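You operate a simulated robot arm through the tools that you are given. There is no shell and no other tool. Be economical: measure what you need, move in short steps, check, and stop when the job is done.

The job below is to be done with a simulated robot arm. You get a single attempt, and the scene is never put back.

TASK
Unlock and open the cooler's side door, switch power and light off, turn the dial to +8.
Fine: the side door ends open.
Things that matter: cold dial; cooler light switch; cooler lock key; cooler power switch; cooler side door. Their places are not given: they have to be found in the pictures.

The check looks at the end state, three seconds after you hand in, the way a careful person would. Anything else that was tipped, shoved, dropped, spilled or broken makes it a failure.

THE ROBOT
A 7-joint arm with a two-finger parallel gripper, fixed in place. Base frame: the origin is at the foot of the arm, x ahead of it, y to its left, z up. Lengths are in cm, angles in degrees, forces in N, time in s.
Its first joint turns from -166.0 to 166.0 degrees. Payload 3.43 kg.
Tool frame: the origin (TCP) lies between the finger pads and is the grasp point; the fingertips stand 3 cm ahead of it; z points along the fingers, y is the line along which they close. The gripper opens to 9.4 cm. The fingers are 2.8 cm wide and 1 cm thick; the gripper's body (5 by 9.6 cm) begins 5.5 cm behind the TCP.
Orientation is told as [roll, pitch, yaw] about the base's x, y, z axes, in that order, counted from this pose: with the fingers straight down and closing along the base's y, the tool's x points along the base's -x, its y along +y and its z along -z.

THE INTERFACE
- The arm moves only by the tool drive_tool. Its arguments are lists of equal length, an entry for each row: "offset": the shift along the tool's x, y, z in cm, a list of three; "angular": the turn, a rotation vector about the tool's x, y, z in degrees, a list of three; "gripper": the opening in per cent of the stroke, from 0 (shut) to 100 (fully open). In form: {"offset": [[x, y, z], ...], "angular": [[ax, ay, az], ...], "gripper": [gripper, ...]}. A call has 1 to 12 rows; each row is the pose to reach, as a shift and turn from the pose commanded when the call began, along the tool's axes at that moment. A row lasts 0.2 s, in which the tool goes at most 5 cm and 8.6 degrees; a call with a longer step from one row to the next is refused whole, and so is a gripper value outside its range. Where a pose cannot be reached the arm comes as near as it can. A force on the tool above 40 N (or 10 N above the force at the start of the call, whichever is more), or a blocked arm, ends the call early, and 0.2 s more pass. The fingers move at their own pace (about 4.5 cm/s each) and stop on an object; they squeeze with about 26 N. The grip force told is the motor's: it shows also when the fingers shut on nothing. Time passes only in rows, and 0.2 s behind the last, so rows that repeat a pose let the fingers close. It gives the time, the measured TCP pose, the force on the tool (base axes), the opening and the grip force at its end, in the units of the frame above (readings bear some noise), with the torque about the TCP (base axes, N m) and any sound that the robot's microphone picked up, and new pictures: "views" is both (left out), scene, wrist or none.
- Cameras (640 x 400 px; columns grow to the right, rows downward): "scene" is now at [2.58, 27.65, 143.18]; the picture's right is [0.47, -0.88, -0.00], its down [-0.20, -0.11, -0.97] and it looks along [0.86, 0.46, -0.23] (base axes); focal length 323 px, centre (320, 200). "wrist" rides on the gripper at [7.6, 1.4, -10.3] in the tool frame; the picture's right is [-0.18, 0.98, 0.00], its down [-0.75, -0.14, -0.64] and it looks along [-0.63, -0.12, 0.77] (tool axes); focal length 243 px, centre (320, 200).
- head_to(pan, tilt): turns the head with the scene camera to pan (to the left, within 120 degrees either way) and tilt (down, from -29 to 69), counted from straight ahead of the robot. It gives what a move gives, and a new picture of the scene camera.
- locate(camera, pixels): there is no depth. For up to 12 entries [column, row, z] of the newest picture of that camera ("zoom" is the newest enlarged one), the place [x, y] in the base frame at which the ray of that pixel passes the height z, good to about 0.3 cm, but the place of the scene camera against the robot may be out by one fixed shift of up to 1.8 cm in any direction. It takes no simulated time.
- close_up(camera, box): a new picture of the part [left, top, right, bottom] of that camera's present view, enlarged. It takes no simulated time.
- close_job(): hands the job in; it is judged then, once.

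Work in short steps. Measure before you move; look again where a grasp or a placing could have gone wrong, and mend it. You have 80 turns and 200 pictures in all, those below and enlarged ones among them. Open the gripper and draw the arm clear of the work before you hand the job in, unless the task says otherwise; then end with one line.

The tools are called after "Emit:" as a command line: name --argument value ..., lists and objects as JSON in quotes. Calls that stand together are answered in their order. drive_tool: Moves the arm, as the interface text tells. Its arguments: {"type":"object","properties":{"offset":{"type":"array","items":{"type":"array","items":{"type":"number"}}},"angular":{"type":"array","items":{"type":"array","items":{"type":"number"}}},"gripper":{"type":"array","items":{"type":"number"}},"views":{"type":"string","enum":["both","scene","wrist","none"]}},"required":["offset","angular","gripper"]} The other tools are called the same way: head_to (pan, tilt) turns the head that bears the scene camera; locate (camera, pixels) gives the place at which the rays of pixels pass given heights; close_up (camera, box) takes an enlarged picture of a part of a camera's view; close_job () hands the job in.

At the start:

```text
time_s: 0.0
position: [39.69, 53.15, 136.09]
tcp_rot: [0.0, -0.1, 0.1]
wrist_force: [0.1, 0.0, -0.2]
ft_torque: [0.02, -0.02, -0.03]
finger_gap: 9.41
grasp_force: 0.1
head pan, tilt: [27.9, 13.3]
```

scene: 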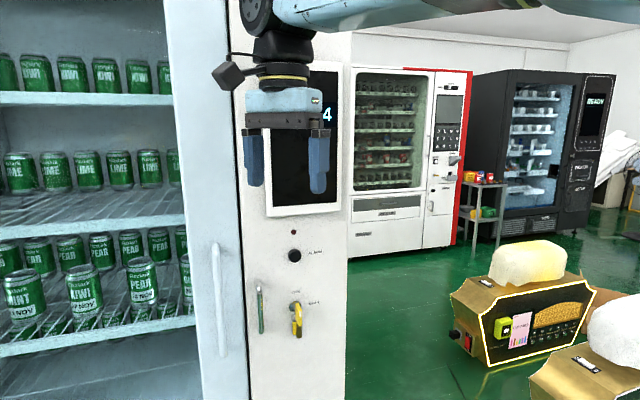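
wrist: 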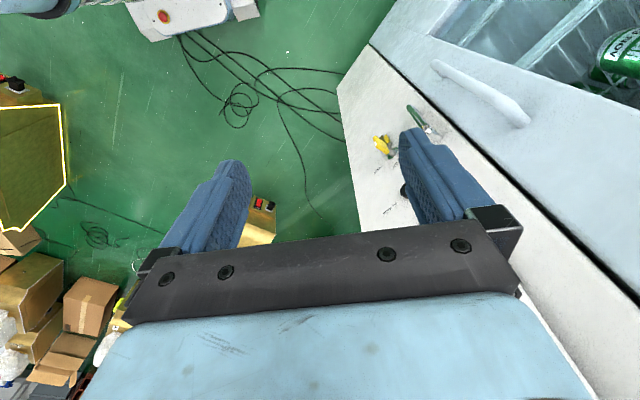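

The scene shows the cooler panel with a dial (295,255), key (296,310) and side-door handle (260,310). I enlarge the panel to read it.

Emit:
close_up --camera "scene" --box '[225, 210, 355, 400]'

Emit:
close_up --camera "wrist" --box '[330, 60, 530, 260]'

Emit:
head_to --pan 35 --tilt 35

```text
2.11 times, centred on (290, 305) of scene
```

zoom: 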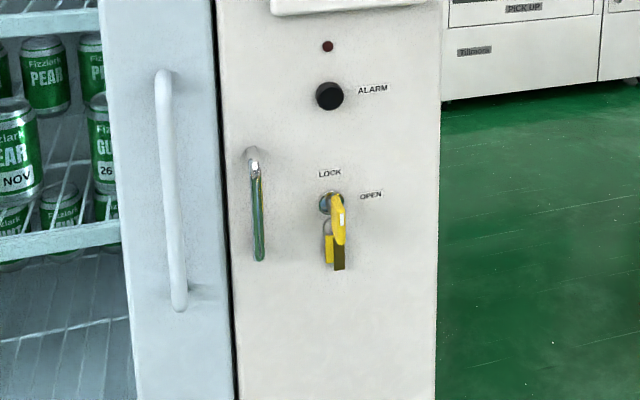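

```text
2.00 times, centred on (430, 160) of wrist
```

zoom: 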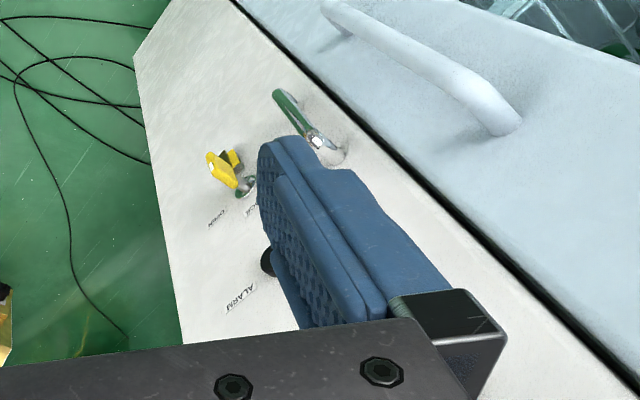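

```text
time_s: 0.8
position: [39.8, 53.2, 136.07]
tcp_rot: [0.0, 0.0, 0.1]
wrist_force: [-0.7, -0.1, -0.1]
ft_torque: [-0.01, 0.03, 0.0]
finger_gap: 9.38
grasp_force: 0.1
head pan, tilt: [35.0, 35.0]
```

scene: 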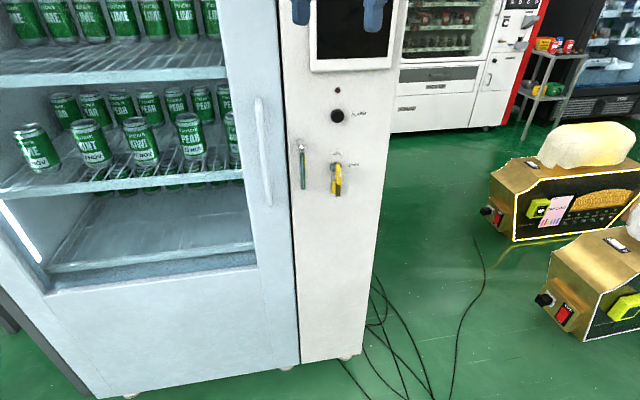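

I triangulate: lock and handle in both cameras at several heights.

Emit:
locate --camera "wrist" --pixels '[[392, 153, 80], [392, 153, 90], [392, 153, 100], [392, 153, 110], [436, 133, 90], [436, 133, 100], [436, 133, 110]]'

Emit:
locate --camera "scene" --pixels '[[336, 164, 80], [336, 164, 90], [336, 164, 100], [336, 164, 110], [300, 146, 90], [300, 146, 100], [300, 146, 110], [301, 362, 0], [366, 355, 0], [337, 116, 110], [337, 116, 120]]'

Emit:
close_up --camera "scene" --box '[270, 80, 400, 210]'

Emit:
head_to --pan 35 --tilt -5

```text
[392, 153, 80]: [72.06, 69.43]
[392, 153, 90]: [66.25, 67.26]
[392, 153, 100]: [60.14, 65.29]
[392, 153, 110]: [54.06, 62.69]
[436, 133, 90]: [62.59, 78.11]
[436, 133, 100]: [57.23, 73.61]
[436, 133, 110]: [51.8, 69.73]
```

```text
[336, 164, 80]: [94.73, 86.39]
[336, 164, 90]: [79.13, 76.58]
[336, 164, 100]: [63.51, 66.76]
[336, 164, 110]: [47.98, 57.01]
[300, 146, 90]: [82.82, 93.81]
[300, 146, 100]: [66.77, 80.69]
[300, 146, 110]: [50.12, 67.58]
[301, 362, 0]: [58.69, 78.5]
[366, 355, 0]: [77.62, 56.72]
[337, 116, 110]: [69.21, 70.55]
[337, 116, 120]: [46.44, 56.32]
```

```text
3.08 times, centred on (335, 145) of scene
```

zoom: 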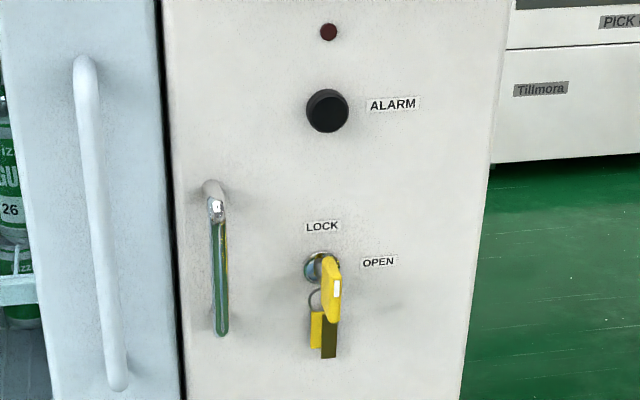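

```text
time_s: 1.9
position: [39.78, 53.33, 136.1]
tcp_rot: [0.0, -0.1, 0.0]
wrist_force: [0.3, 0.2, 0.1]
ft_torque: [0.01, -0.01, -0.01]
finger_gap: 9.38
grasp_force: 0.1
head pan, tilt: [35.0, -5.0]
```

scene: 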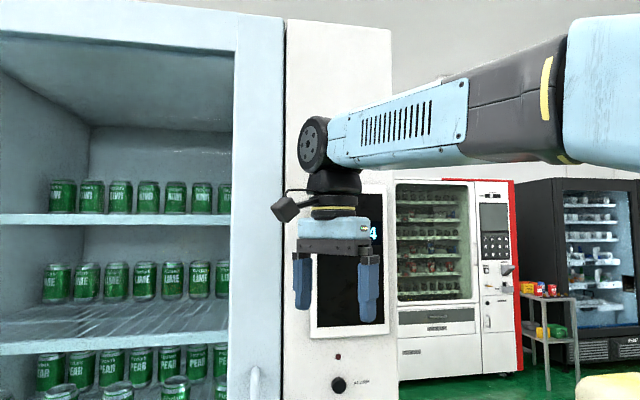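

Key ≈ (59,65,102), panel facing roughly along (-0.75,-0.65). I turn the tool toward the panel in yaw first, then pitch to horizontal.

Emit:
drive_tool --offset '[[0, 0, 0], [0, 0, 0], [0, 0, 0], [0, 0, 0], [0, 0, 0]]' --angular '[[0, 0, -8], [0, 0, -16], [0, 0, -24], [0, 0, -32], [0, 0, -40]]' --gripper '[100, 100, 100, 100, 100]' --views "none"

Emit:
drive_tool --offset '[[0, 0, 0], [0, 0, 0], [0, 0, 0], [0, 0, 0], [0, 0, 0], [0, 0, 0], [0, 0, 0], [0, 0, 0], [0, 0, 0], [0, 0, 0], [0, 0, 0]]' --angular '[[0, -8, 0], [0, -16, 0], [0, -24, 0], [0, -32, 0], [0, -40, 0], [0, -48, 0], [0, -56, 0], [0, -64, 0], [0, -72, 0], [0, -81, 0], [0, -89.5, 0]]' --gripper '[100, 100, 100, 100, 100, 100, 100, 100, 100, 100, 100]'

```text
time_s: 3.1
position: [39.68, 53.21, 136.14]
tcp_rot: [0.0, -0.1, 40.1]
wrist_force: [-0.9, 0.7, -0.4]
ft_torque: [0.01, 0.02, 0.0]
finger_gap: 9.39
grasp_force: 0.2
head pan, tilt: [35.0, -5.0]
```

```text
refused: row 10 steps farther than a row can; nothing moved
```

Yaw is done; the pitch call was refused for step size, so I use even 8.2° steps.

Emit:
drive_tool --offset '[[0, 0, 0], [0, 0, 0], [0, 0, 0], [0, 0, 0], [0, 0, 0], [0, 0, 0], [0, 0, 0], [0, 0, 0], [0, 0, 0], [0, 0, 0], [0, 0, 0]]' --angular '[[0, -8.2, 0], [0, -16.4, 0], [0, -24.6, 0], [0, -32.8, 0], [0, -41, 0], [0, -49.2, 0], [0, -57.4, 0], [0, -65.6, 0], [0, -73.8, 0], [0, -82, 0], [0, -90, 0]]' --gripper '[100, 100, 100, 100, 100, 100, 100, 100, 100, 100, 100]'

```text
time_s: 5.5
position: [39.71, 53.22, 135.97]
tcp_rot: [-127.1, -90.0, 167.2]
wrist_force: [-0.2, -0.4, 0.6]
ft_torque: [-0.04, 0.02, -0.02]
finger_gap: 9.39
grasp_force: 0.0
head pan, tilt: [35.0, -5.0]
```

scene: 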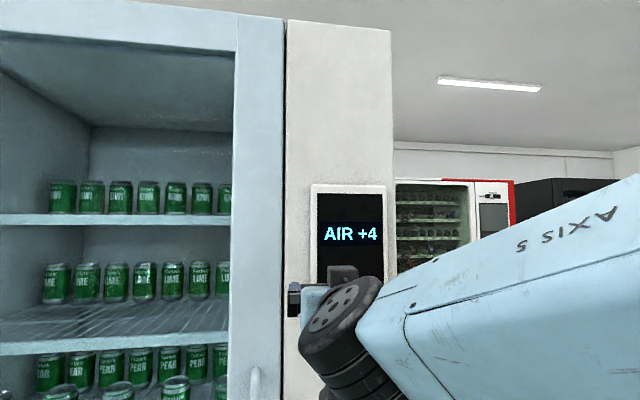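
wrist: 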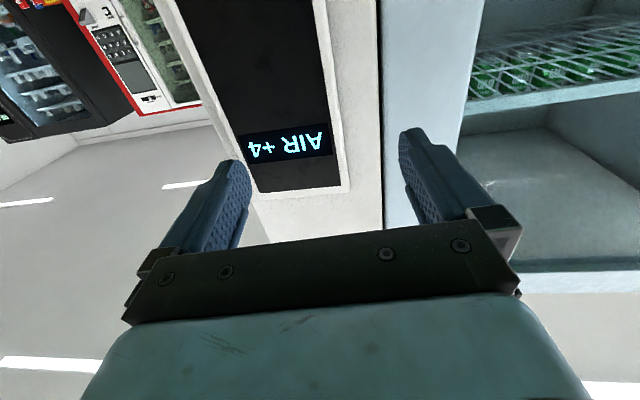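

Reached; the display reads AIR +4. I lower the tool ~46 cm so the wrist camera (looking up) sees the lock region.

Emit:
drive_tool --offset '[[4.8, 0, 0], [9.6, 0, 0], [14.4, 0, 0], [19.2, 0, 0], [24, 0, 0], [28.8, 0, 0], [33.6, 0, 0], [38.4, 0, 0], [43, 0, 0], [46, 0, 0]]' --angular '[[0, 0, 0], [0, 0, 0], [0, 0, 0], [0, 0, 0], [0, 0, 0], [0, 0, 0], [0, 0, 0], [0, 0, 0], [0, 0, 0], [0, 0, 0]]' --gripper '[100, 100, 100, 100, 100, 100, 100, 100, 100, 100]'

Emit:
head_to --pan 35 --tilt 25

```text
time_s: 7.7
position: [39.6, 52.95, 90.06]
tcp_rot: [136.4, -89.9, -96.2]
wrist_force: [-0.6, -0.6, 0.2]
ft_torque: [0.03, 0.03, 0.01]
finger_gap: 9.4
grasp_force: 0.0
head pan, tilt: [35.0, -5.0]
```

scene: 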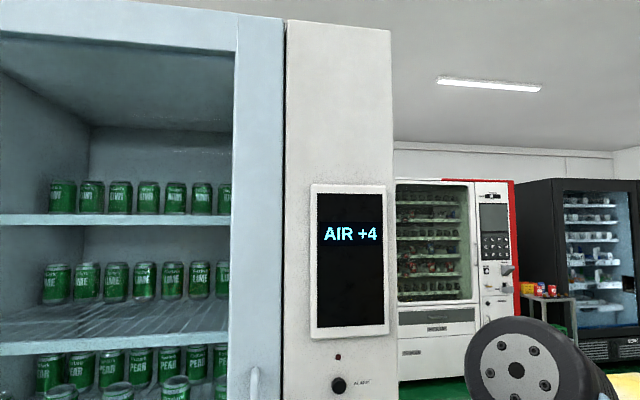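
wrist: 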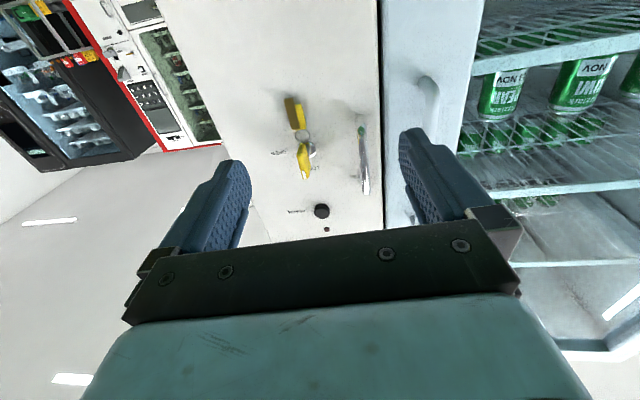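

```text
time_s: 8.7
position: [39.63, 53.08, 90.2]
tcp_rot: [39.4, -90.0, 0.6]
wrist_force: [-0.5, -0.3, 0.0]
ft_torque: [0.0, 0.0, 0.03]
finger_gap: 9.38
grasp_force: 0.0
head pan, tilt: [35.0, 25.0]
```

scene: 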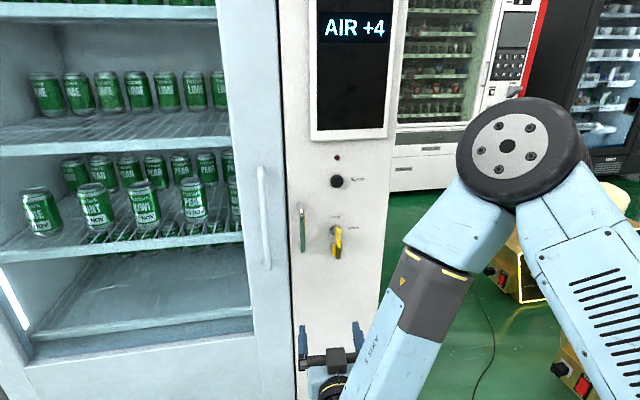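

Both views show the key and handle. I enlarge them for precise triangulation.

Emit:
close_up --camera "wrist" --box '[240, 80, 400, 240]'

Emit:
close_up --camera "scene" --box '[280, 150, 380, 270]'

```text
2.50 times, centred on (320, 160) of wrist
```

zoom: 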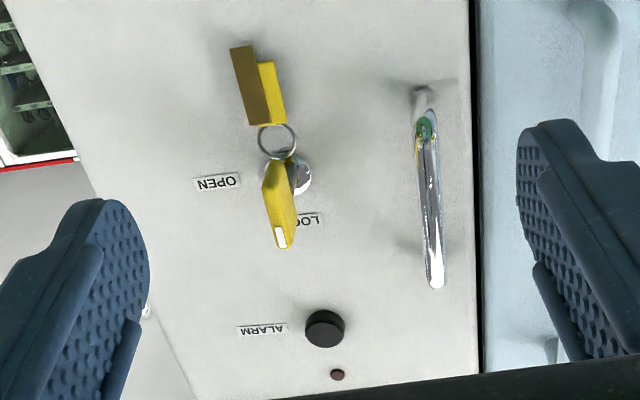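

```text
3.33 times, centred on (330, 210) of scene
```

zoom: 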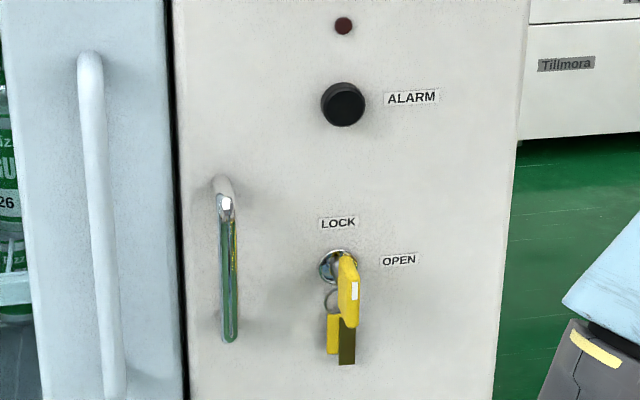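

I triangulate LED, lock, key tip, labels and handle ends from both views.

Emit:
locate --camera "wrist" --pixels '[[326.8, 230, 110], [326.8, 230, 125], [313.2, 151.2, 98], [313.2, 151.2, 106], [304.8, 175.2, 98], [304.8, 175.2, 106], [269.2, 154, 98], [269.2, 154, 106], [287, 211.6, 106], [287, 211.6, 116], [360, 118, 95], [366.4, 194, 108]]'

Emit:
locate --camera "scene" --pixels '[[336.9, 157.5, 110], [336.9, 157.5, 125], [335.4, 229.5, 98], [335.4, 229.5, 106], [339.9, 236, 98], [339.9, 236, 106], [358.5, 227.4, 98], [358.5, 227.4, 106], [365.7, 179.1, 106], [365.7, 179.1, 116], [303, 252, 95], [300.6, 206, 108]]'

```text
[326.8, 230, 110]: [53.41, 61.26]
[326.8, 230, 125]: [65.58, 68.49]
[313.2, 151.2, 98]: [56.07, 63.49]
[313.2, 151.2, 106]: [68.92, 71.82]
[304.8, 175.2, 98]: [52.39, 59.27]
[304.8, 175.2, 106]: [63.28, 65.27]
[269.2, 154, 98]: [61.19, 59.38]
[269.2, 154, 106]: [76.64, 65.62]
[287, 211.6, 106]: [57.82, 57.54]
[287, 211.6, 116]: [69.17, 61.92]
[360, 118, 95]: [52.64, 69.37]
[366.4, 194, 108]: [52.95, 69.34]
```

```text
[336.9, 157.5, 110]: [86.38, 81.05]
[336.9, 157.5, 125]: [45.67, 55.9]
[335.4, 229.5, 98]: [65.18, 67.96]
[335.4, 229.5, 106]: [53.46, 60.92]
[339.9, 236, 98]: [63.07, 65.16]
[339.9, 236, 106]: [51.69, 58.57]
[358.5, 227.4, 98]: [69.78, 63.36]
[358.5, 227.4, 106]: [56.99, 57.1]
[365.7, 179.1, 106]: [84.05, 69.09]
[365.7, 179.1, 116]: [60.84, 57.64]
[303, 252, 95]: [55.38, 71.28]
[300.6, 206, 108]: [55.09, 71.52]
```

Lock ≈ (60.8,66.2,101), key tip ≈ (57.6,62.1,101.5), panel normal at yaw ≈46°, key standing straight out with vertical bow. I square the tool to yaw 46 and go to a pre-grasp in front of the key.

Emit:
drive_tool --offset '[[0, 0, 0]]' --angular '[[-6, 0, 0]]' --gripper '[60]' --views "none"

Emit:
drive_tool --offset '[[-4, -2, 0], [-8, -4, 0], [-11.2, -6.5, 2], [-11.2, -6.5, 6], [-11.2, -6.5, 9], [-11.2, -6.5, 11], [-11.2, -6.5, 11]]' --angular '[[0, 0, 0], [0, 0, 0], [0, 0, 0], [0, 0, 0], [0, 0, 0], [0, 0, 0], [0, 0, 0]]' --gripper '[60, 60, 60, 60, 60, 60, 60]'

```text
time_s: 9.1
position: [39.63, 53.14, 90.04]
tcp_rot: [-19.9, -90.0, 66.1]
wrist_force: [-0.4, -1.3, -0.2]
ft_torque: [-0.01, -0.01, -0.03]
finger_gap: 5.94
grasp_force: 0.0
head pan, tilt: [35.0, 25.0]
```

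```text
time_s: 10.7
position: [52.1, 56.58, 101.24]
tcp_rot: [55.9, -90.0, -9.9]
wrist_force: [0.8, -0.1, 0.7]
ft_torque: [0.0, 0.0, 0.0]
finger_gap: 5.63
grasp_force: 0.0
head pan, tilt: [35.0, 25.0]
```

scene: 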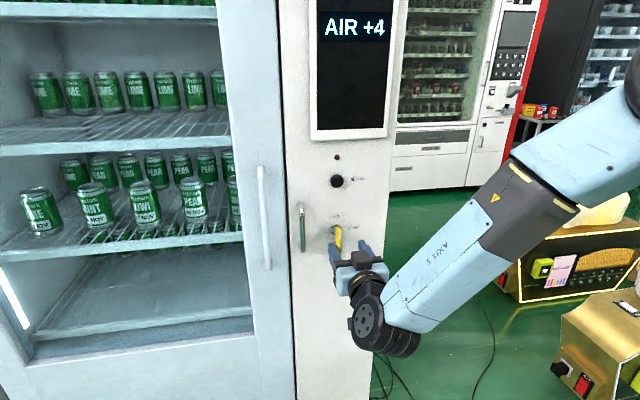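
wrist: 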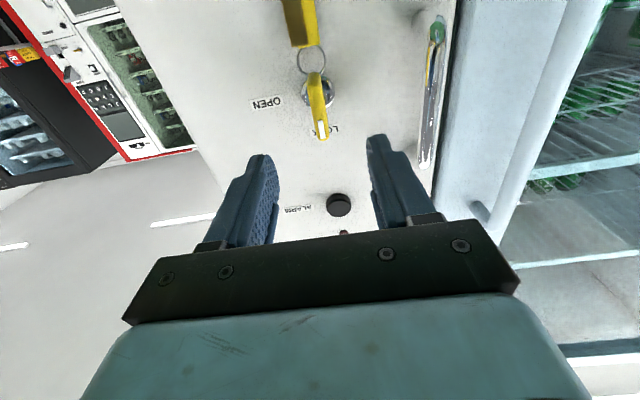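

The key sits centred between the fingers (tip at col 321, fingertips 265/375). I verify its position by the wrist camera.

Emit:
locate --camera "wrist" --pixels '[[321, 137, 100], [321, 137, 101], [321, 137, 102], [317, 95, 101]]'

Emit:
close_up --camera "wrist" --box '[240, 20, 400, 180]'

Emit:
close_up --camera "scene" --box '[290, 190, 400, 300]'

```text
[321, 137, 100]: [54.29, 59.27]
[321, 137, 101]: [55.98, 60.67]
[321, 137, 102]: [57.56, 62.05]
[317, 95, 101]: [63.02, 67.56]
```

```text
2.50 times, centred on (320, 100) of wrist
```

zoom: 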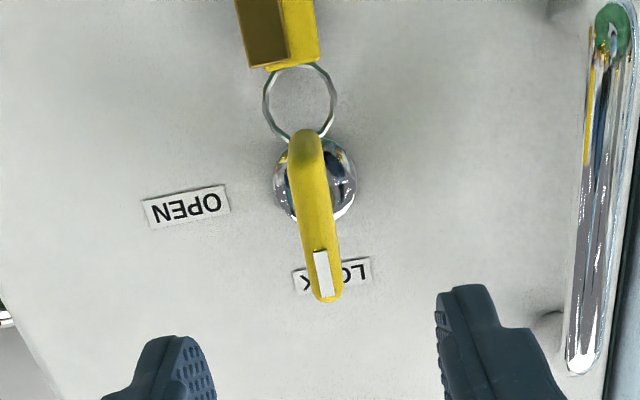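

```text
3.64 times, centred on (345, 245) of scene
```

zoom: 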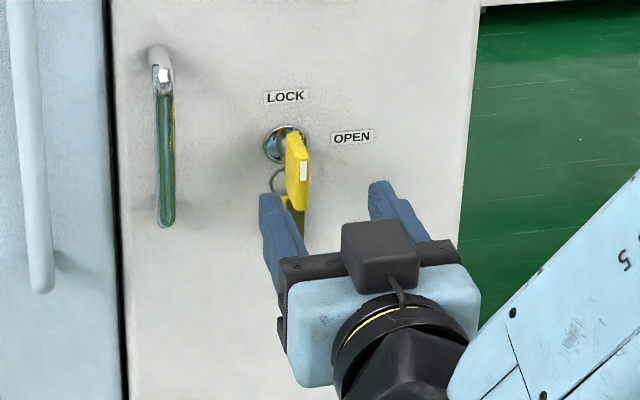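

Key lateral offset matches the TCP. I advance 7.8 cm and look before closing.

Emit:
drive_tool --offset '[[-0.2, 0, 3], [-0.2, 0, 5.5], [-0.2, 0, 7], [-0.2, 0, 7.8], [-0.2, 0, 7.8]]' --angular '[[0, 0, 0], [0, 0, 0], [0, 0, 0], [0, 0, 0], [0, 0, 0]]' --gripper '[60, 60, 60, 60, 60]' --views "wrist"

Emit:
close_up --camera "scene" --box '[290, 190, 400, 300]'

```text
time_s: 11.9
position: [57.34, 62.18, 101.58]
tcp_rot: [29.9, -89.9, 15.9]
wrist_force: [-0.5, -0.1, -0.2]
ft_torque: [-0.03, -0.02, -0.04]
finger_gap: 5.63
grasp_force: 0.1
head pan, tilt: [35.0, 25.0]
```

wrist: 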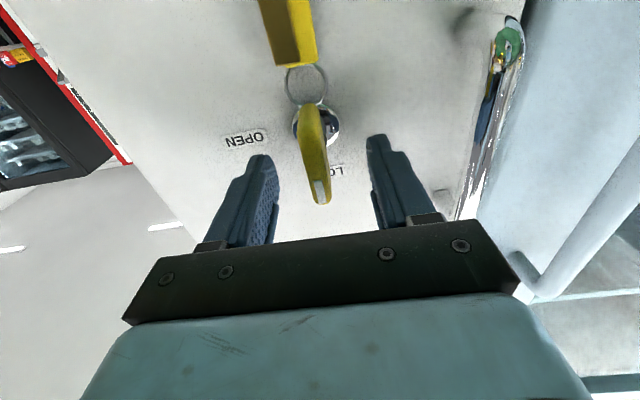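

```text
3.64 times, centred on (345, 245) of scene
```

zoom: 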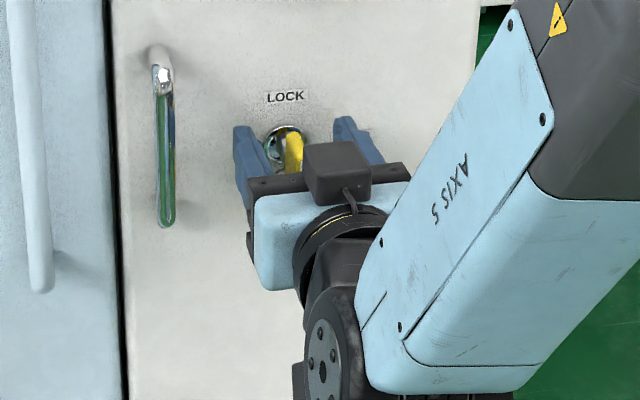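

Stereo from the two wrist views puts the lock axis about 0.6 cm below the tool axis (z≈101.0). I lower 0.6 and close on the bow.

Emit:
drive_tool --offset '[[0.6, 0, 0], [0.6, 0, 0], [0.6, 0, 0], [0.6, 0, 0], [0.6, 0, 0], [0.6, 0, 0]]' --angular '[[0, 0, 0], [0, 0, 0], [0, 0, 0], [0, 0, 0], [0, 0, 0], [0, 0, 0]]' --gripper '[60, 30, 0, 0, 0, 0]'

Emit:
close_up --camera "wrist" --box '[240, 50, 400, 210]'

```text
time_s: 13.3
position: [57.3, 62.26, 100.93]
tcp_rot: [4.4, -90.0, 41.4]
wrist_force: [-6.8, 2.1, -3.4]
ft_torque: [0.36, -0.24, -0.55]
finger_gap: 1.43
grasp_force: 45.0
head pan, tilt: [35.0, 25.0]
```

scene: 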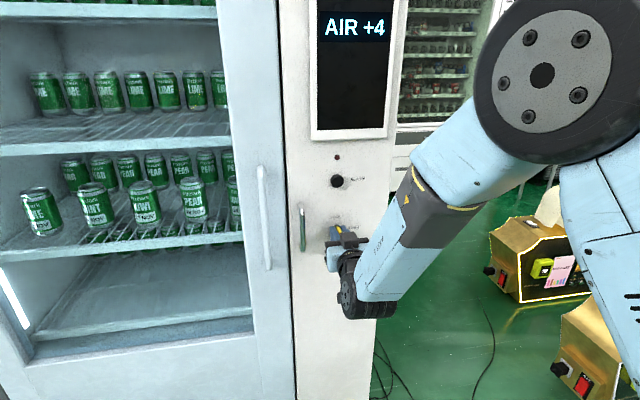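
wrist: 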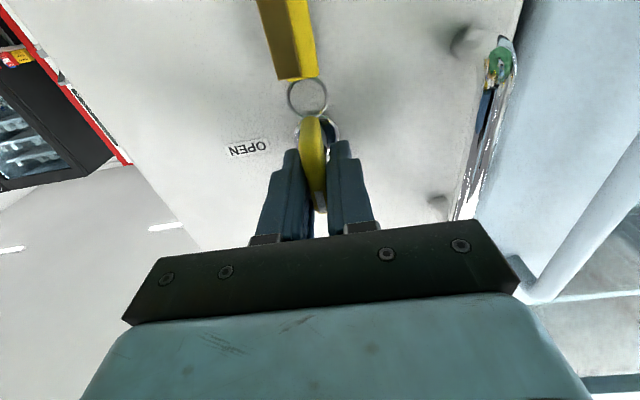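

```text
2.50 times, centred on (320, 130) of wrist
```

zoom: 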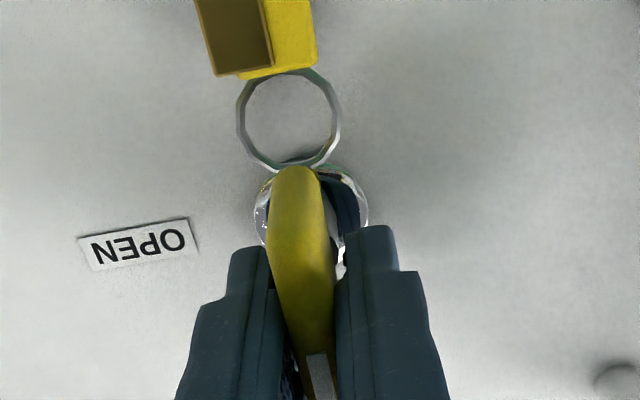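

Bow gripped (gap 1.4). I turn clockwise (as seen facing the lock, + about tool z) toward OPEN, 48° first.

Emit:
drive_tool --offset '[[0, 0, 0], [0, 0, 0], [0, 0, 0], [0, 0, 0], [0, 0, 0], [0, 0, 0]]' --angular '[[0, 0, 8], [0, 0, 16], [0, 0, 24], [0, 0, 32], [0, 0, 40], [0, 0, 48]]' --gripper '[0, 0, 0, 0, 0, 0]'

```text
time_s: 14.1
position: [57.46, 62.09, 100.82]
tcp_rot: [87.8, -68.1, -43.3]
wrist_force: [4.1, -8.2, 0.8]
ft_torque: [-0.12, -0.02, 0.66]
finger_gap: 1.46
grasp_force: 45.3
out of reach, approached as far as the arm can: row 3
head pan, tilt: [35.0, 25.0]
stopped in row 3: the force on the tool passed its limit at 47 N (the readings are from after the stop); the commanded pose is now the measured one
```

scene: 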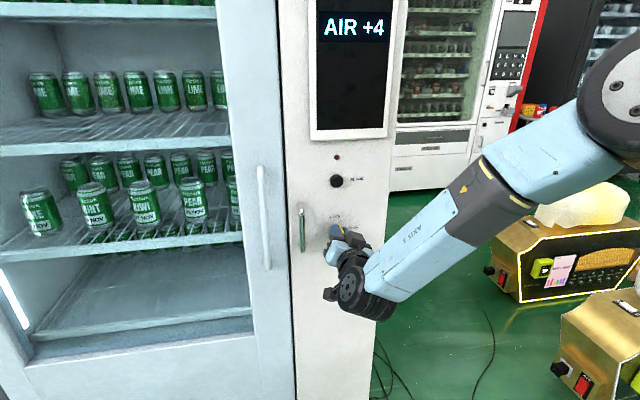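
wrist: 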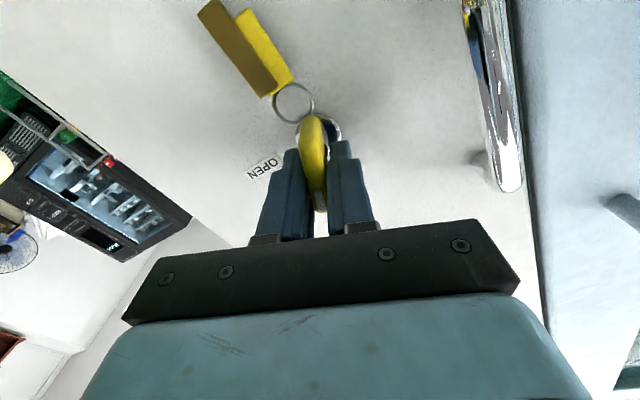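

The arm hit a reach/joint limit at ~22° of roll. I release, back off and find a roll configuration with more room.

Emit:
drive_tool --offset '[[0, 0, 0], [0, 0, 0], [0, 0, 0], [0, 0, -3], [0, 0, -7], [0, 0, -11], [0, 0, -15]]' --angular '[[0, 0, 0], [0, 0, 0], [0, 0, 0], [0, 0, 0], [0, 0, 0], [0, 0, 0], [0, 0, 0]]' --gripper '[60, 60, 60, 60, 60, 60, 60]' --views "wrist"

Emit:
drive_tool --offset '[[0, 0, 0], [0, 0, 0], [0, 0, 0], [0, 0, 0], [0, 0, 0], [0, 0, 0], [0, 0, 0], [0, 0, 0], [0, 0, 0], [0, 0, 0], [0, 0, 0], [0, 0, 0]]' --angular '[[0, 0, -8.5], [0, 0, -17], [0, 0, -25.5], [0, 0, -34], [0, 0, -42.5], [0, 0, -51], [0, 0, -59.5], [0, 0, -68], [0, 0, -76.5], [0, 0, -85], [0, 0, -93.5], [0, 0, -102]]' --gripper '[60, 60, 60, 60, 60, 60, 60, 60, 60, 60, 60, 60]'

```text
time_s: 15.7
position: [46.86, 51.58, 101.11]
tcp_rot: [87.9, -68.2, -43.2]
wrist_force: [1.1, -0.2, -0.6]
ft_torque: [-0.01, -0.01, 0.04]
finger_gap: 5.63
grasp_force: 0.1
head pan, tilt: [35.0, 25.0]
```

wrist: 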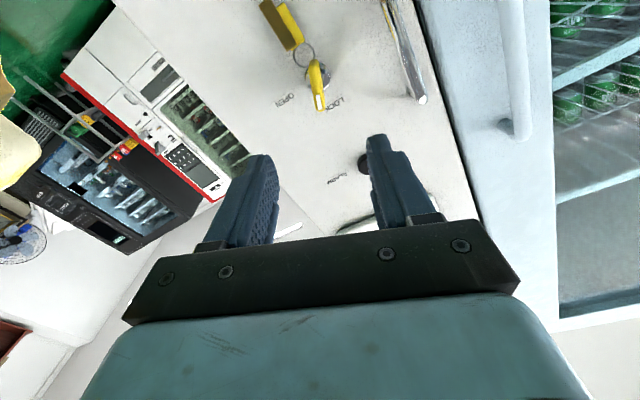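

```text
time_s: 18.3
position: [46.73, 51.62, 101.02]
tcp_rot: [-89.2, -9.7, 134.7]
wrist_force: [0.1, -0.4, -0.2]
ft_torque: [-0.02, 0.02, 0.05]
finger_gap: 5.66
grasp_force: 0.0
head pan, tilt: [35.0, 25.0]
```

scene: 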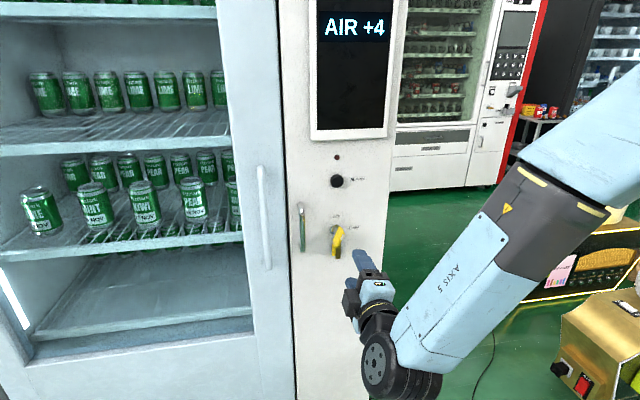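
wrist: 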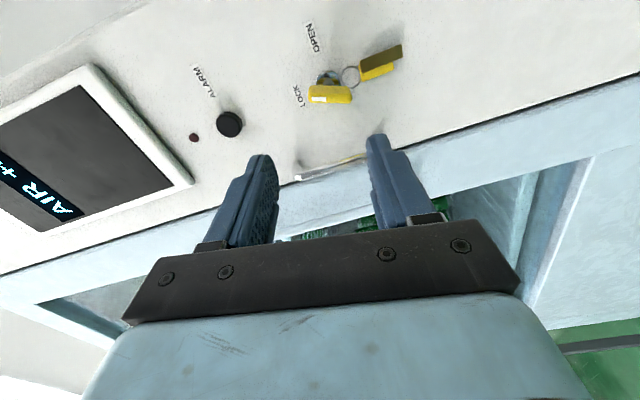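

Roll −80 is fine; I continue another ~85° to get near the flipped roll (key currently ~22° turned).

Emit:
drive_tool --offset '[[0, 0, 0], [0, 0, 0], [0, 0, 0], [0, 0, 0], [0, 0, 0], [0, 0, 0], [0, 0, 0], [0, 0, 0], [0, 0, 0], [0, 0, 0]]' --angular '[[0, 0, -8.5], [0, 0, -17], [0, 0, -25.5], [0, 0, -34], [0, 0, -42.5], [0, 0, -51], [0, 0, -59.5], [0, 0, -68], [0, 0, -76.5], [0, 0, -83]]' --gripper '[60, 60, 60, 60, 60, 60, 60, 60, 60, 60]'

```text
time_s: 20.5
position: [46.82, 51.47, 101.05]
tcp_rot: [-87.2, 73.3, 137.4]
wrist_force: [0.9, 0.1, 0.6]
ft_torque: [-0.03, -0.01, -0.01]
finger_gap: 5.62
grasp_force: 0.0
head pan, tilt: [35.0, 25.0]
```

scene: 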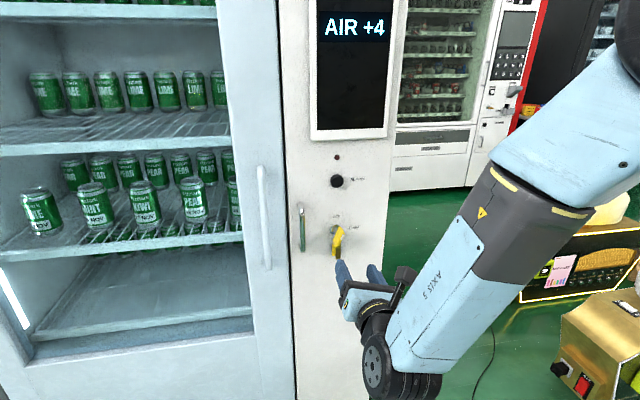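
wrist: 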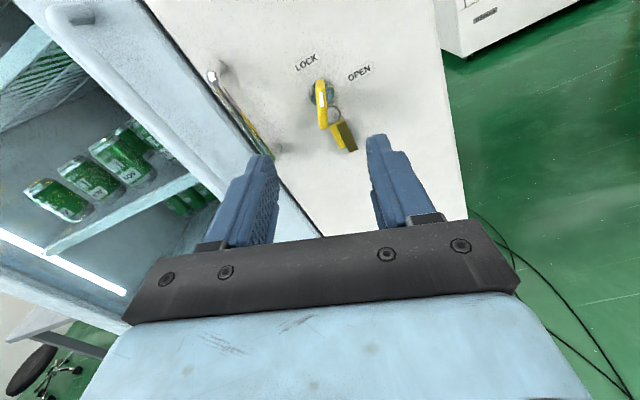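

Upright view now, key aligned with the tool's closing plane. I enlarge to see the key vs. the finger axis.

Emit:
close_up --camera "wrist" --box '[240, 40, 400, 200]'

Emit:
locate --camera "wrist" --pixels '[[322, 96, 101], [322, 96, 100], [322, 96, 102], [321, 84, 101], [321, 84, 103], [322, 127, 99], [322, 127, 101]]'

```text
2.50 times, centred on (320, 120) of wrist
```

zoom: 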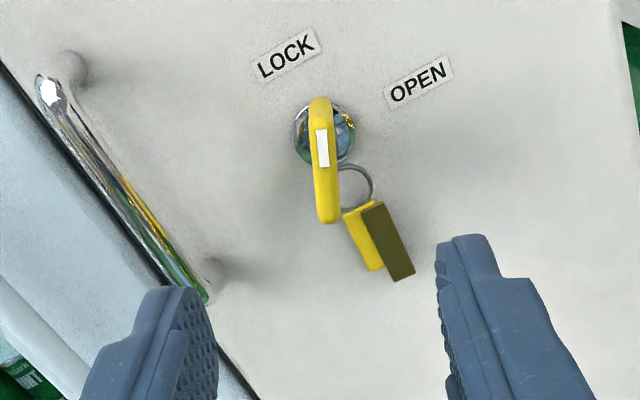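

```text
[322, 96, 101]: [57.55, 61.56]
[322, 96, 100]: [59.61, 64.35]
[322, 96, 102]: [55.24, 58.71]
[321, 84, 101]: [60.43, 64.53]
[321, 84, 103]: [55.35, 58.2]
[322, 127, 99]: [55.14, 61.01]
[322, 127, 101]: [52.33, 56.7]
```

I approach: shift slightly right/down and 15 cm forward around the bow.

Emit:
drive_tool --offset '[[-0.48, 0.67, 4], [-0.48, 0.67, 8], [-0.48, 0.67, 12], [-0.48, 0.67, 14], [-0.48, 0.67, 15.2], [-0.48, 0.67, 15.2]]' --angular '[[0, 0, 0], [0, 0, 0], [0, 0, 0], [0, 0, 0], [0, 0, 0], [0, 0, 0]]' --gripper '[60, 60, 60, 60, 60, 60]' --views "wrist"

Emit:
close_up --camera "wrist" --box '[220, 60, 420, 260]'

```text
time_s: 21.9
position: [58.07, 61.76, 100.14]
tcp_rot: [-87.3, 73.2, 137.3]
wrist_force: [-0.9, -0.3, -0.3]
ft_torque: [0.0, 0.02, 0.02]
finger_gap: 5.65
grasp_force: 0.1
head pan, tilt: [35.0, 25.0]
```

wrist: 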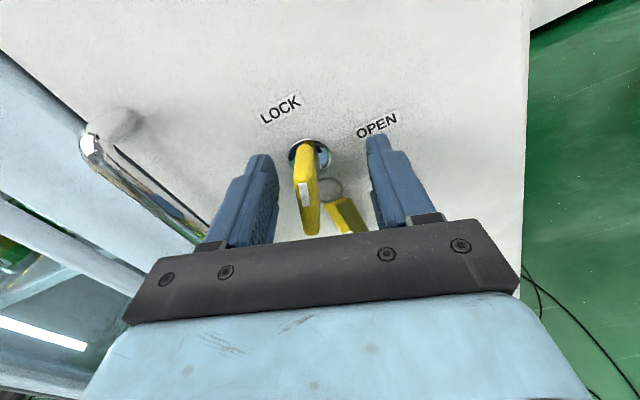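

```text
2.00 times, centred on (320, 160) of wrist
```

zoom: 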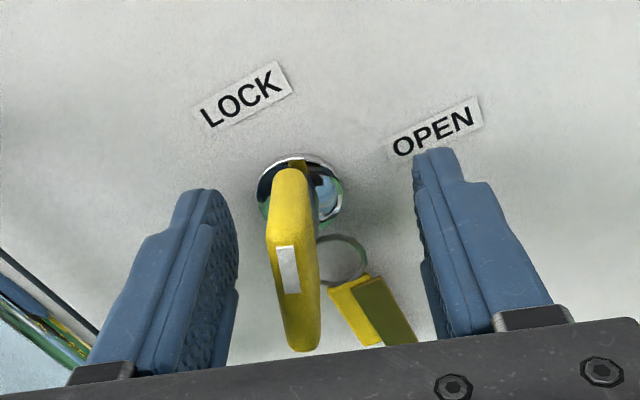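

Key sits ~0.6 cm left of finger centre; I correct, close, and check the grip.

Emit:
drive_tool --offset '[[-0.46, -0.5, 0], [-0.46, -0.5, 0], [-0.46, -0.5, 0], [-0.46, -0.5, 0], [-0.46, -0.5, 0], [-0.46, -0.5, 0]]' --angular '[[0, 0, 0], [0, 0, 0], [0, 0, 0], [0, 0, 0], [0, 0, 0], [0, 0, 0]]' --gripper '[60, 60, 0, 0, 0, 0]' --views "wrist"

```text
time_s: 23.3
position: [57.34, 62.43, 100.03]
tcp_rot: [-87.4, 73.2, 137.5]
wrist_force: [-6.1, 8.4, 1.4]
ft_torque: [-0.09, 0.1, 0.51]
finger_gap: 1.47
grasp_force: 41.8
head pan, tilt: [35.0, 25.0]
```

wrist: 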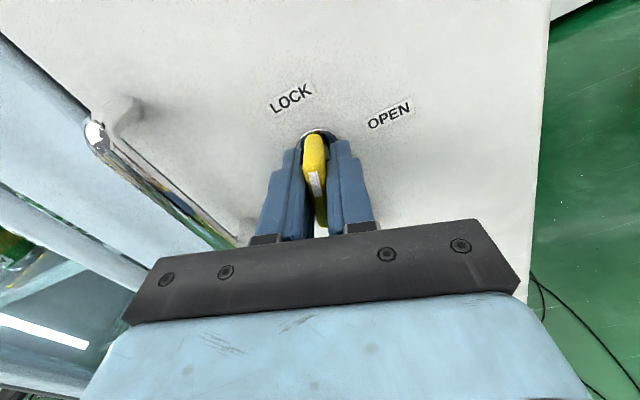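

Gripped well. I turn clockwise 40° in small steps.

Emit:
drive_tool --offset '[[0, 0, 0], [0, 0, 0], [0, 0, 0], [0, 0, 0], [0, 0, 0], [0, 0, 0], [0, 0, 0], [0, 0, 0]]' --angular '[[0, 0, 5], [0, 0, 10], [0, 0, 15], [0, 0, 20], [0, 0, 25], [0, 0, 30], [0, 0, 35], [0, 0, 40]]' --gripper '[0, 0, 0, 0, 0, 0, 0, 0]' --views "wrist"

```text
time_s: 25.1
position: [57.4, 62.38, 99.92]
tcp_rot: [-89.0, 33.1, 135.2]
wrist_force: [-0.4, 16.2, 0.7]
ft_torque: [-0.18, 0.13, 1.36]
finger_gap: 1.45
grasp_force: 44.6
head pan, tilt: [35.0, 25.0]
```

wrist: 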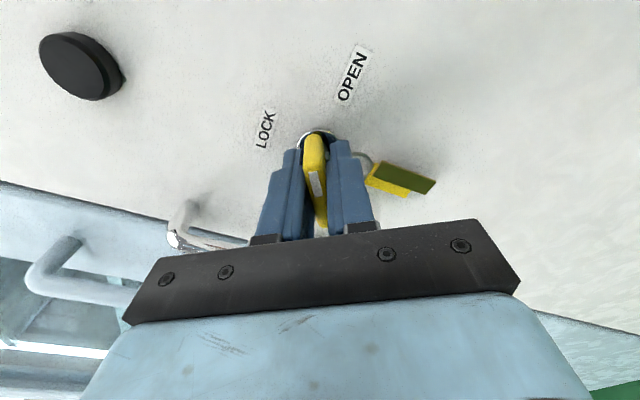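

Turning goes smoothly (about 57° so far). I continue to 90°.

Emit:
drive_tool --offset '[[0, 0, 0], [0, 0, 0], [0, 0, 0], [0, 0, 0], [0, 0, 0], [0, 0, 0], [0, 0, 0]]' --angular '[[0, 0, 5], [0, 0, 10], [0, 0, 15], [0, 0, 20], [0, 0, 25], [0, 0, 30], [0, 0, 34]]' --gripper '[0, 0, 0, 0, 0, 0, 0]'

Emit:
close_up --camera "scene" --box '[290, 190, 400, 300]'

```text
time_s: 26.7
position: [57.44, 62.46, 99.93]
tcp_rot: [-89.4, -0.8, 134.8]
wrist_force: [-6.1, 14.0, -1.9]
ft_torque: [-0.3, -0.97, 1.01]
finger_gap: 1.48
grasp_force: 44.7
head pan, tilt: [35.0, 25.0]
```

scene: 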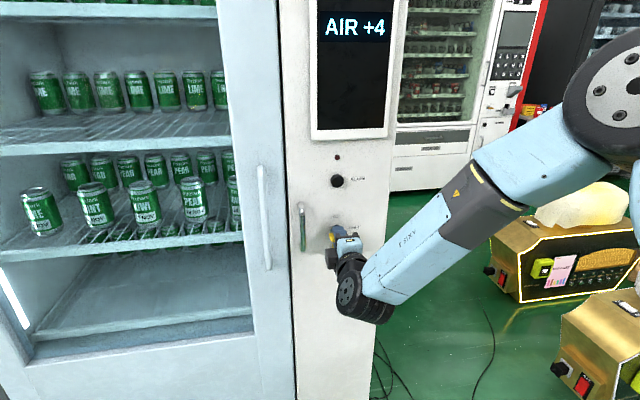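
wrist: 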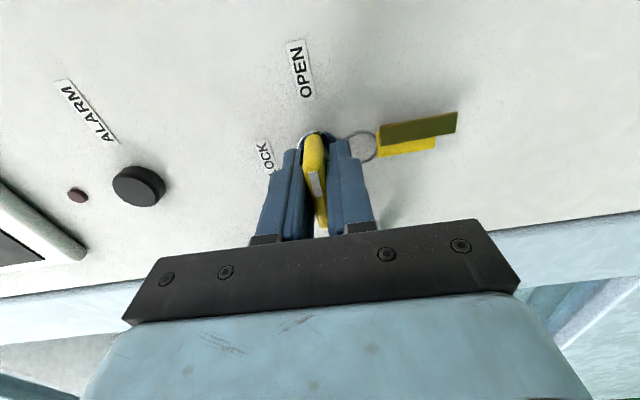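

```text
3.64 times, centred on (345, 245) of scene
```

zoom: 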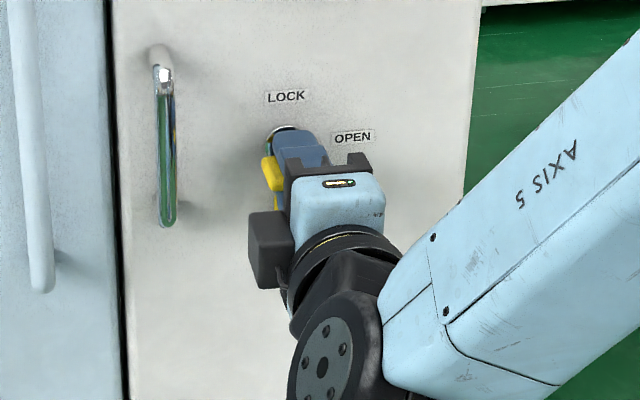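

Key looks horizontal, pointing at OPEN, with reaction torque rising. I nudge 5° more to be sure it sits at the stop.

Emit:
drive_tool --offset '[[0, 0, 0], [0, 0, 0], [0, 0, 0]]' --angular '[[0, 0, 3], [0, 0, 5], [0, 0, 5]]' --gripper '[0, 0, 0]' --views "none"

```text
time_s: 27.5
position: [57.52, 62.48, 100.01]
tcp_rot: [-89.3, -5.7, 134.7]
wrist_force: [-5.6, 11.6, -0.2]
ft_torque: [-0.52, -1.08, 0.6]
finger_gap: 1.63
grasp_force: 45.3
head pan, tilt: [35.0, 25.0]
```

The gap widened as the tool turned, so the key is against its stop. I release, back off and look.

Emit:
drive_tool --offset '[[0, 0, 0], [0, 0, 0], [0, 0, 0], [0, 0, -4], [0, 0, -8], [0, 0, -12], [0, 0, -16]]' --angular '[[0, 0, 0], [0, 0, 0], [0, 0, 0], [0, 0, 0], [0, 0, 0], [0, 0, 0], [0, 0, 0]]' --gripper '[60, 60, 60, 60, 60, 60, 60]'

Emit:
close_up --camera "scene" --box '[290, 190, 400, 300]'

```text
time_s: 29.1
position: [46.1, 51.02, 100.44]
tcp_rot: [-89.3, -5.8, 134.8]
wrist_force: [0.0, 1.4, -0.1]
ft_torque: [0.01, 0.01, 0.01]
finger_gap: 5.63
grasp_force: 0.1
head pan, tilt: [35.0, 25.0]
```

scene: 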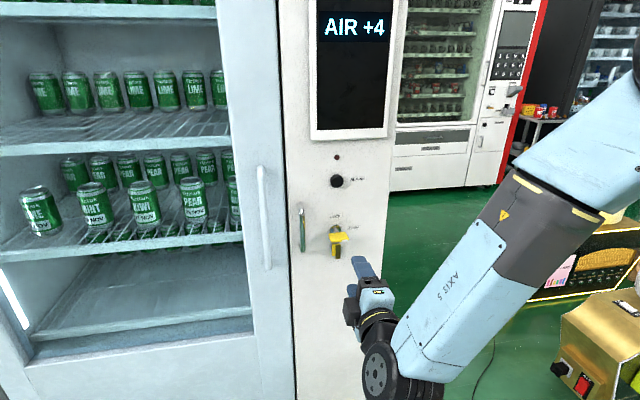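
wrist: 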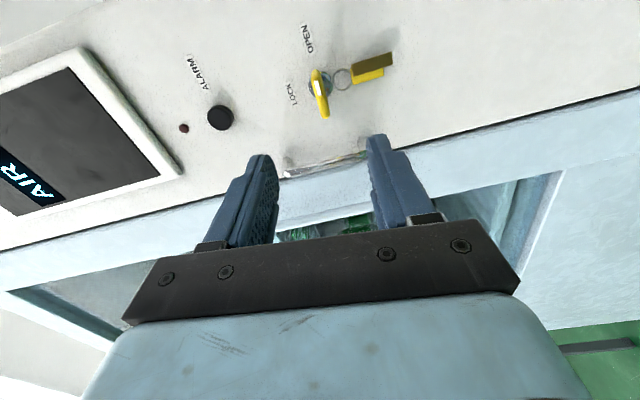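

```text
3.64 times, centred on (345, 245) of scene
```

zoom: 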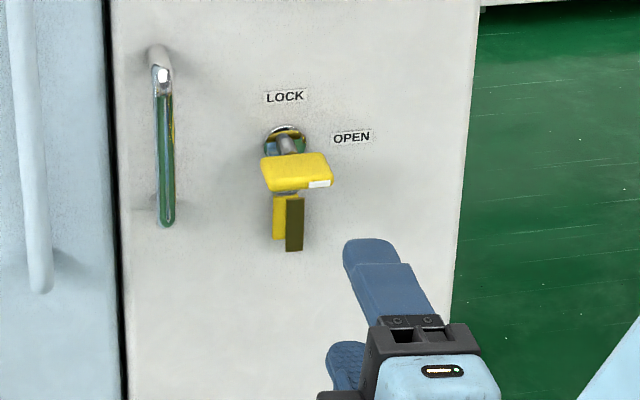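

Unlocked: the bow is horizontal with its mark toward OPEN. Now I measure the door's left/right edges and handle for the swing.

Emit:
locate --camera "scene" --pixels '[[387, 205, 105], [387, 205, 100], [290, 205, 110], [290, 205, 105], [334, 204, 105], [334, 204, 102], [301, 206, 108], [303, 250, 98], [303, 250, 94]]'

Emit:
drive_tool --offset '[[0, 0, 0], [0, 0, 0], [0, 0, 0], [0, 0, 0], [0, 0, 0], [0, 0, 0], [0, 0, 0], [0, 0, 0], [0, 0, 0], [0, 0, 0]]' --angular '[[0, 0, -8.5], [0, 0, -17], [0, 0, -25.5], [0, 0, -34], [0, 0, -42.5], [0, 0, -51], [0, 0, -59.5], [0, 0, -68], [0, 0, -76.5], [0, 0, -84.5]]' --gripper '[60, 60, 60, 60, 60, 60, 60, 60, 60, 60]'

```text
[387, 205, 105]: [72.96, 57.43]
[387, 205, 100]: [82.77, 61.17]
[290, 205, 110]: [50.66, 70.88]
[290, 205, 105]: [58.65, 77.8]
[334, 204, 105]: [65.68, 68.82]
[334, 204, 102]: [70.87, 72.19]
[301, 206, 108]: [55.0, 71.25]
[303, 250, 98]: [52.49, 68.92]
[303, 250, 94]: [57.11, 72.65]
```

```text
time_s: 31.3
position: [46.02, 51.1, 100.34]
tcp_rot: [-86.1, 78.8, 138.6]
wrist_force: [0.2, -0.6, -0.3]
ft_torque: [-0.01, 0.05, 0.02]
finger_gap: 5.66
grasp_force: 0.0
head pan, tilt: [35.0, 25.0]
```

scene: 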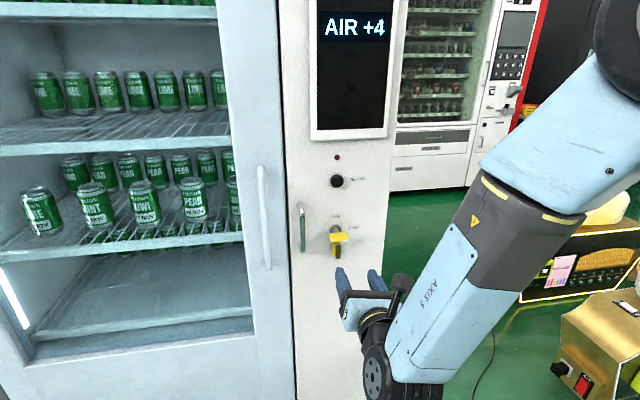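
wrist: 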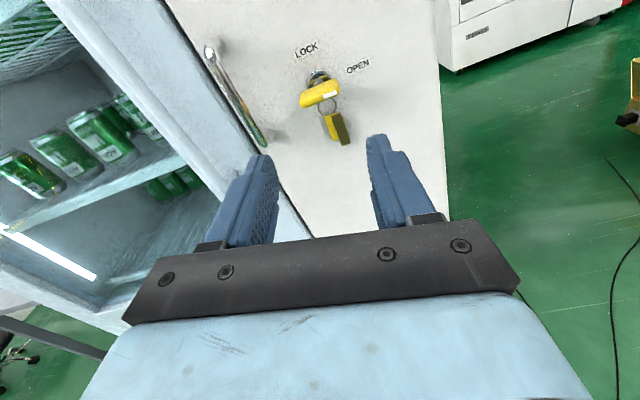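

Door spans lat ≈ −12.6…+12.5, handle at ≈ −10, hinge on the right. I level the roll, then move in front of the handle.

Emit:
drive_tool --offset '[[0, 0, 0], [0, 0, 0]]' --angular '[[0, 0, -5.5], [0, 0, -11]]' --gripper '[60, 60]' --views "none"

Emit:
drive_tool --offset '[[1, -4, 0], [1.5, -7.6, 2], [1.5, -7.6, 5], [1.5, -7.6, 7], [1.5, -7.6, 7]]' --angular '[[0, 0, 0], [0, 0, 0], [0, 0, 0], [0, 0, 0], [0, 0, 0]]' --gripper '[60, 60, 60, 60, 60]'

```text
time_s: 31.9
position: [46.14, 51.16, 100.13]
tcp_rot: [-14.2, 89.2, -149.3]
wrist_force: [-0.2, -0.4, -0.4]
ft_torque: [0.01, -0.05, 0.01]
finger_gap: 5.62
grasp_force: 0.0
head pan, tilt: [35.0, 25.0]
```

```text
time_s: 33.1
position: [45.74, 61.4, 101.63]
tcp_rot: [-20.7, 89.3, -155.8]
wrist_force: [0.3, -0.8, -0.1]
ft_torque: [-0.02, -0.02, 0.01]
finger_gap: 5.65
grasp_force: 0.1
head pan, tilt: [35.0, 25.0]
```

scene: 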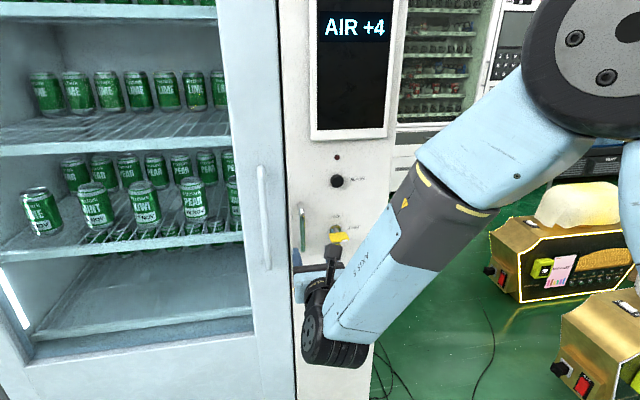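
wrist: 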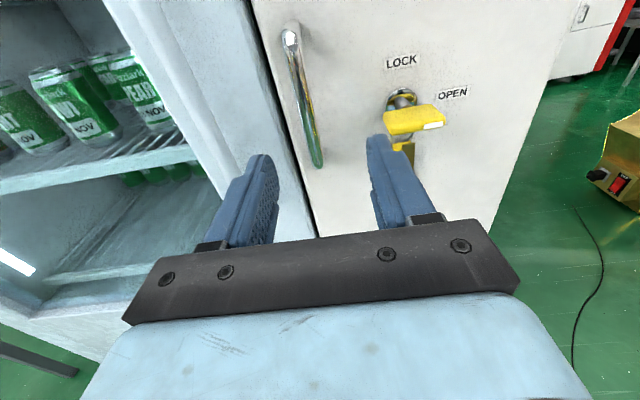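

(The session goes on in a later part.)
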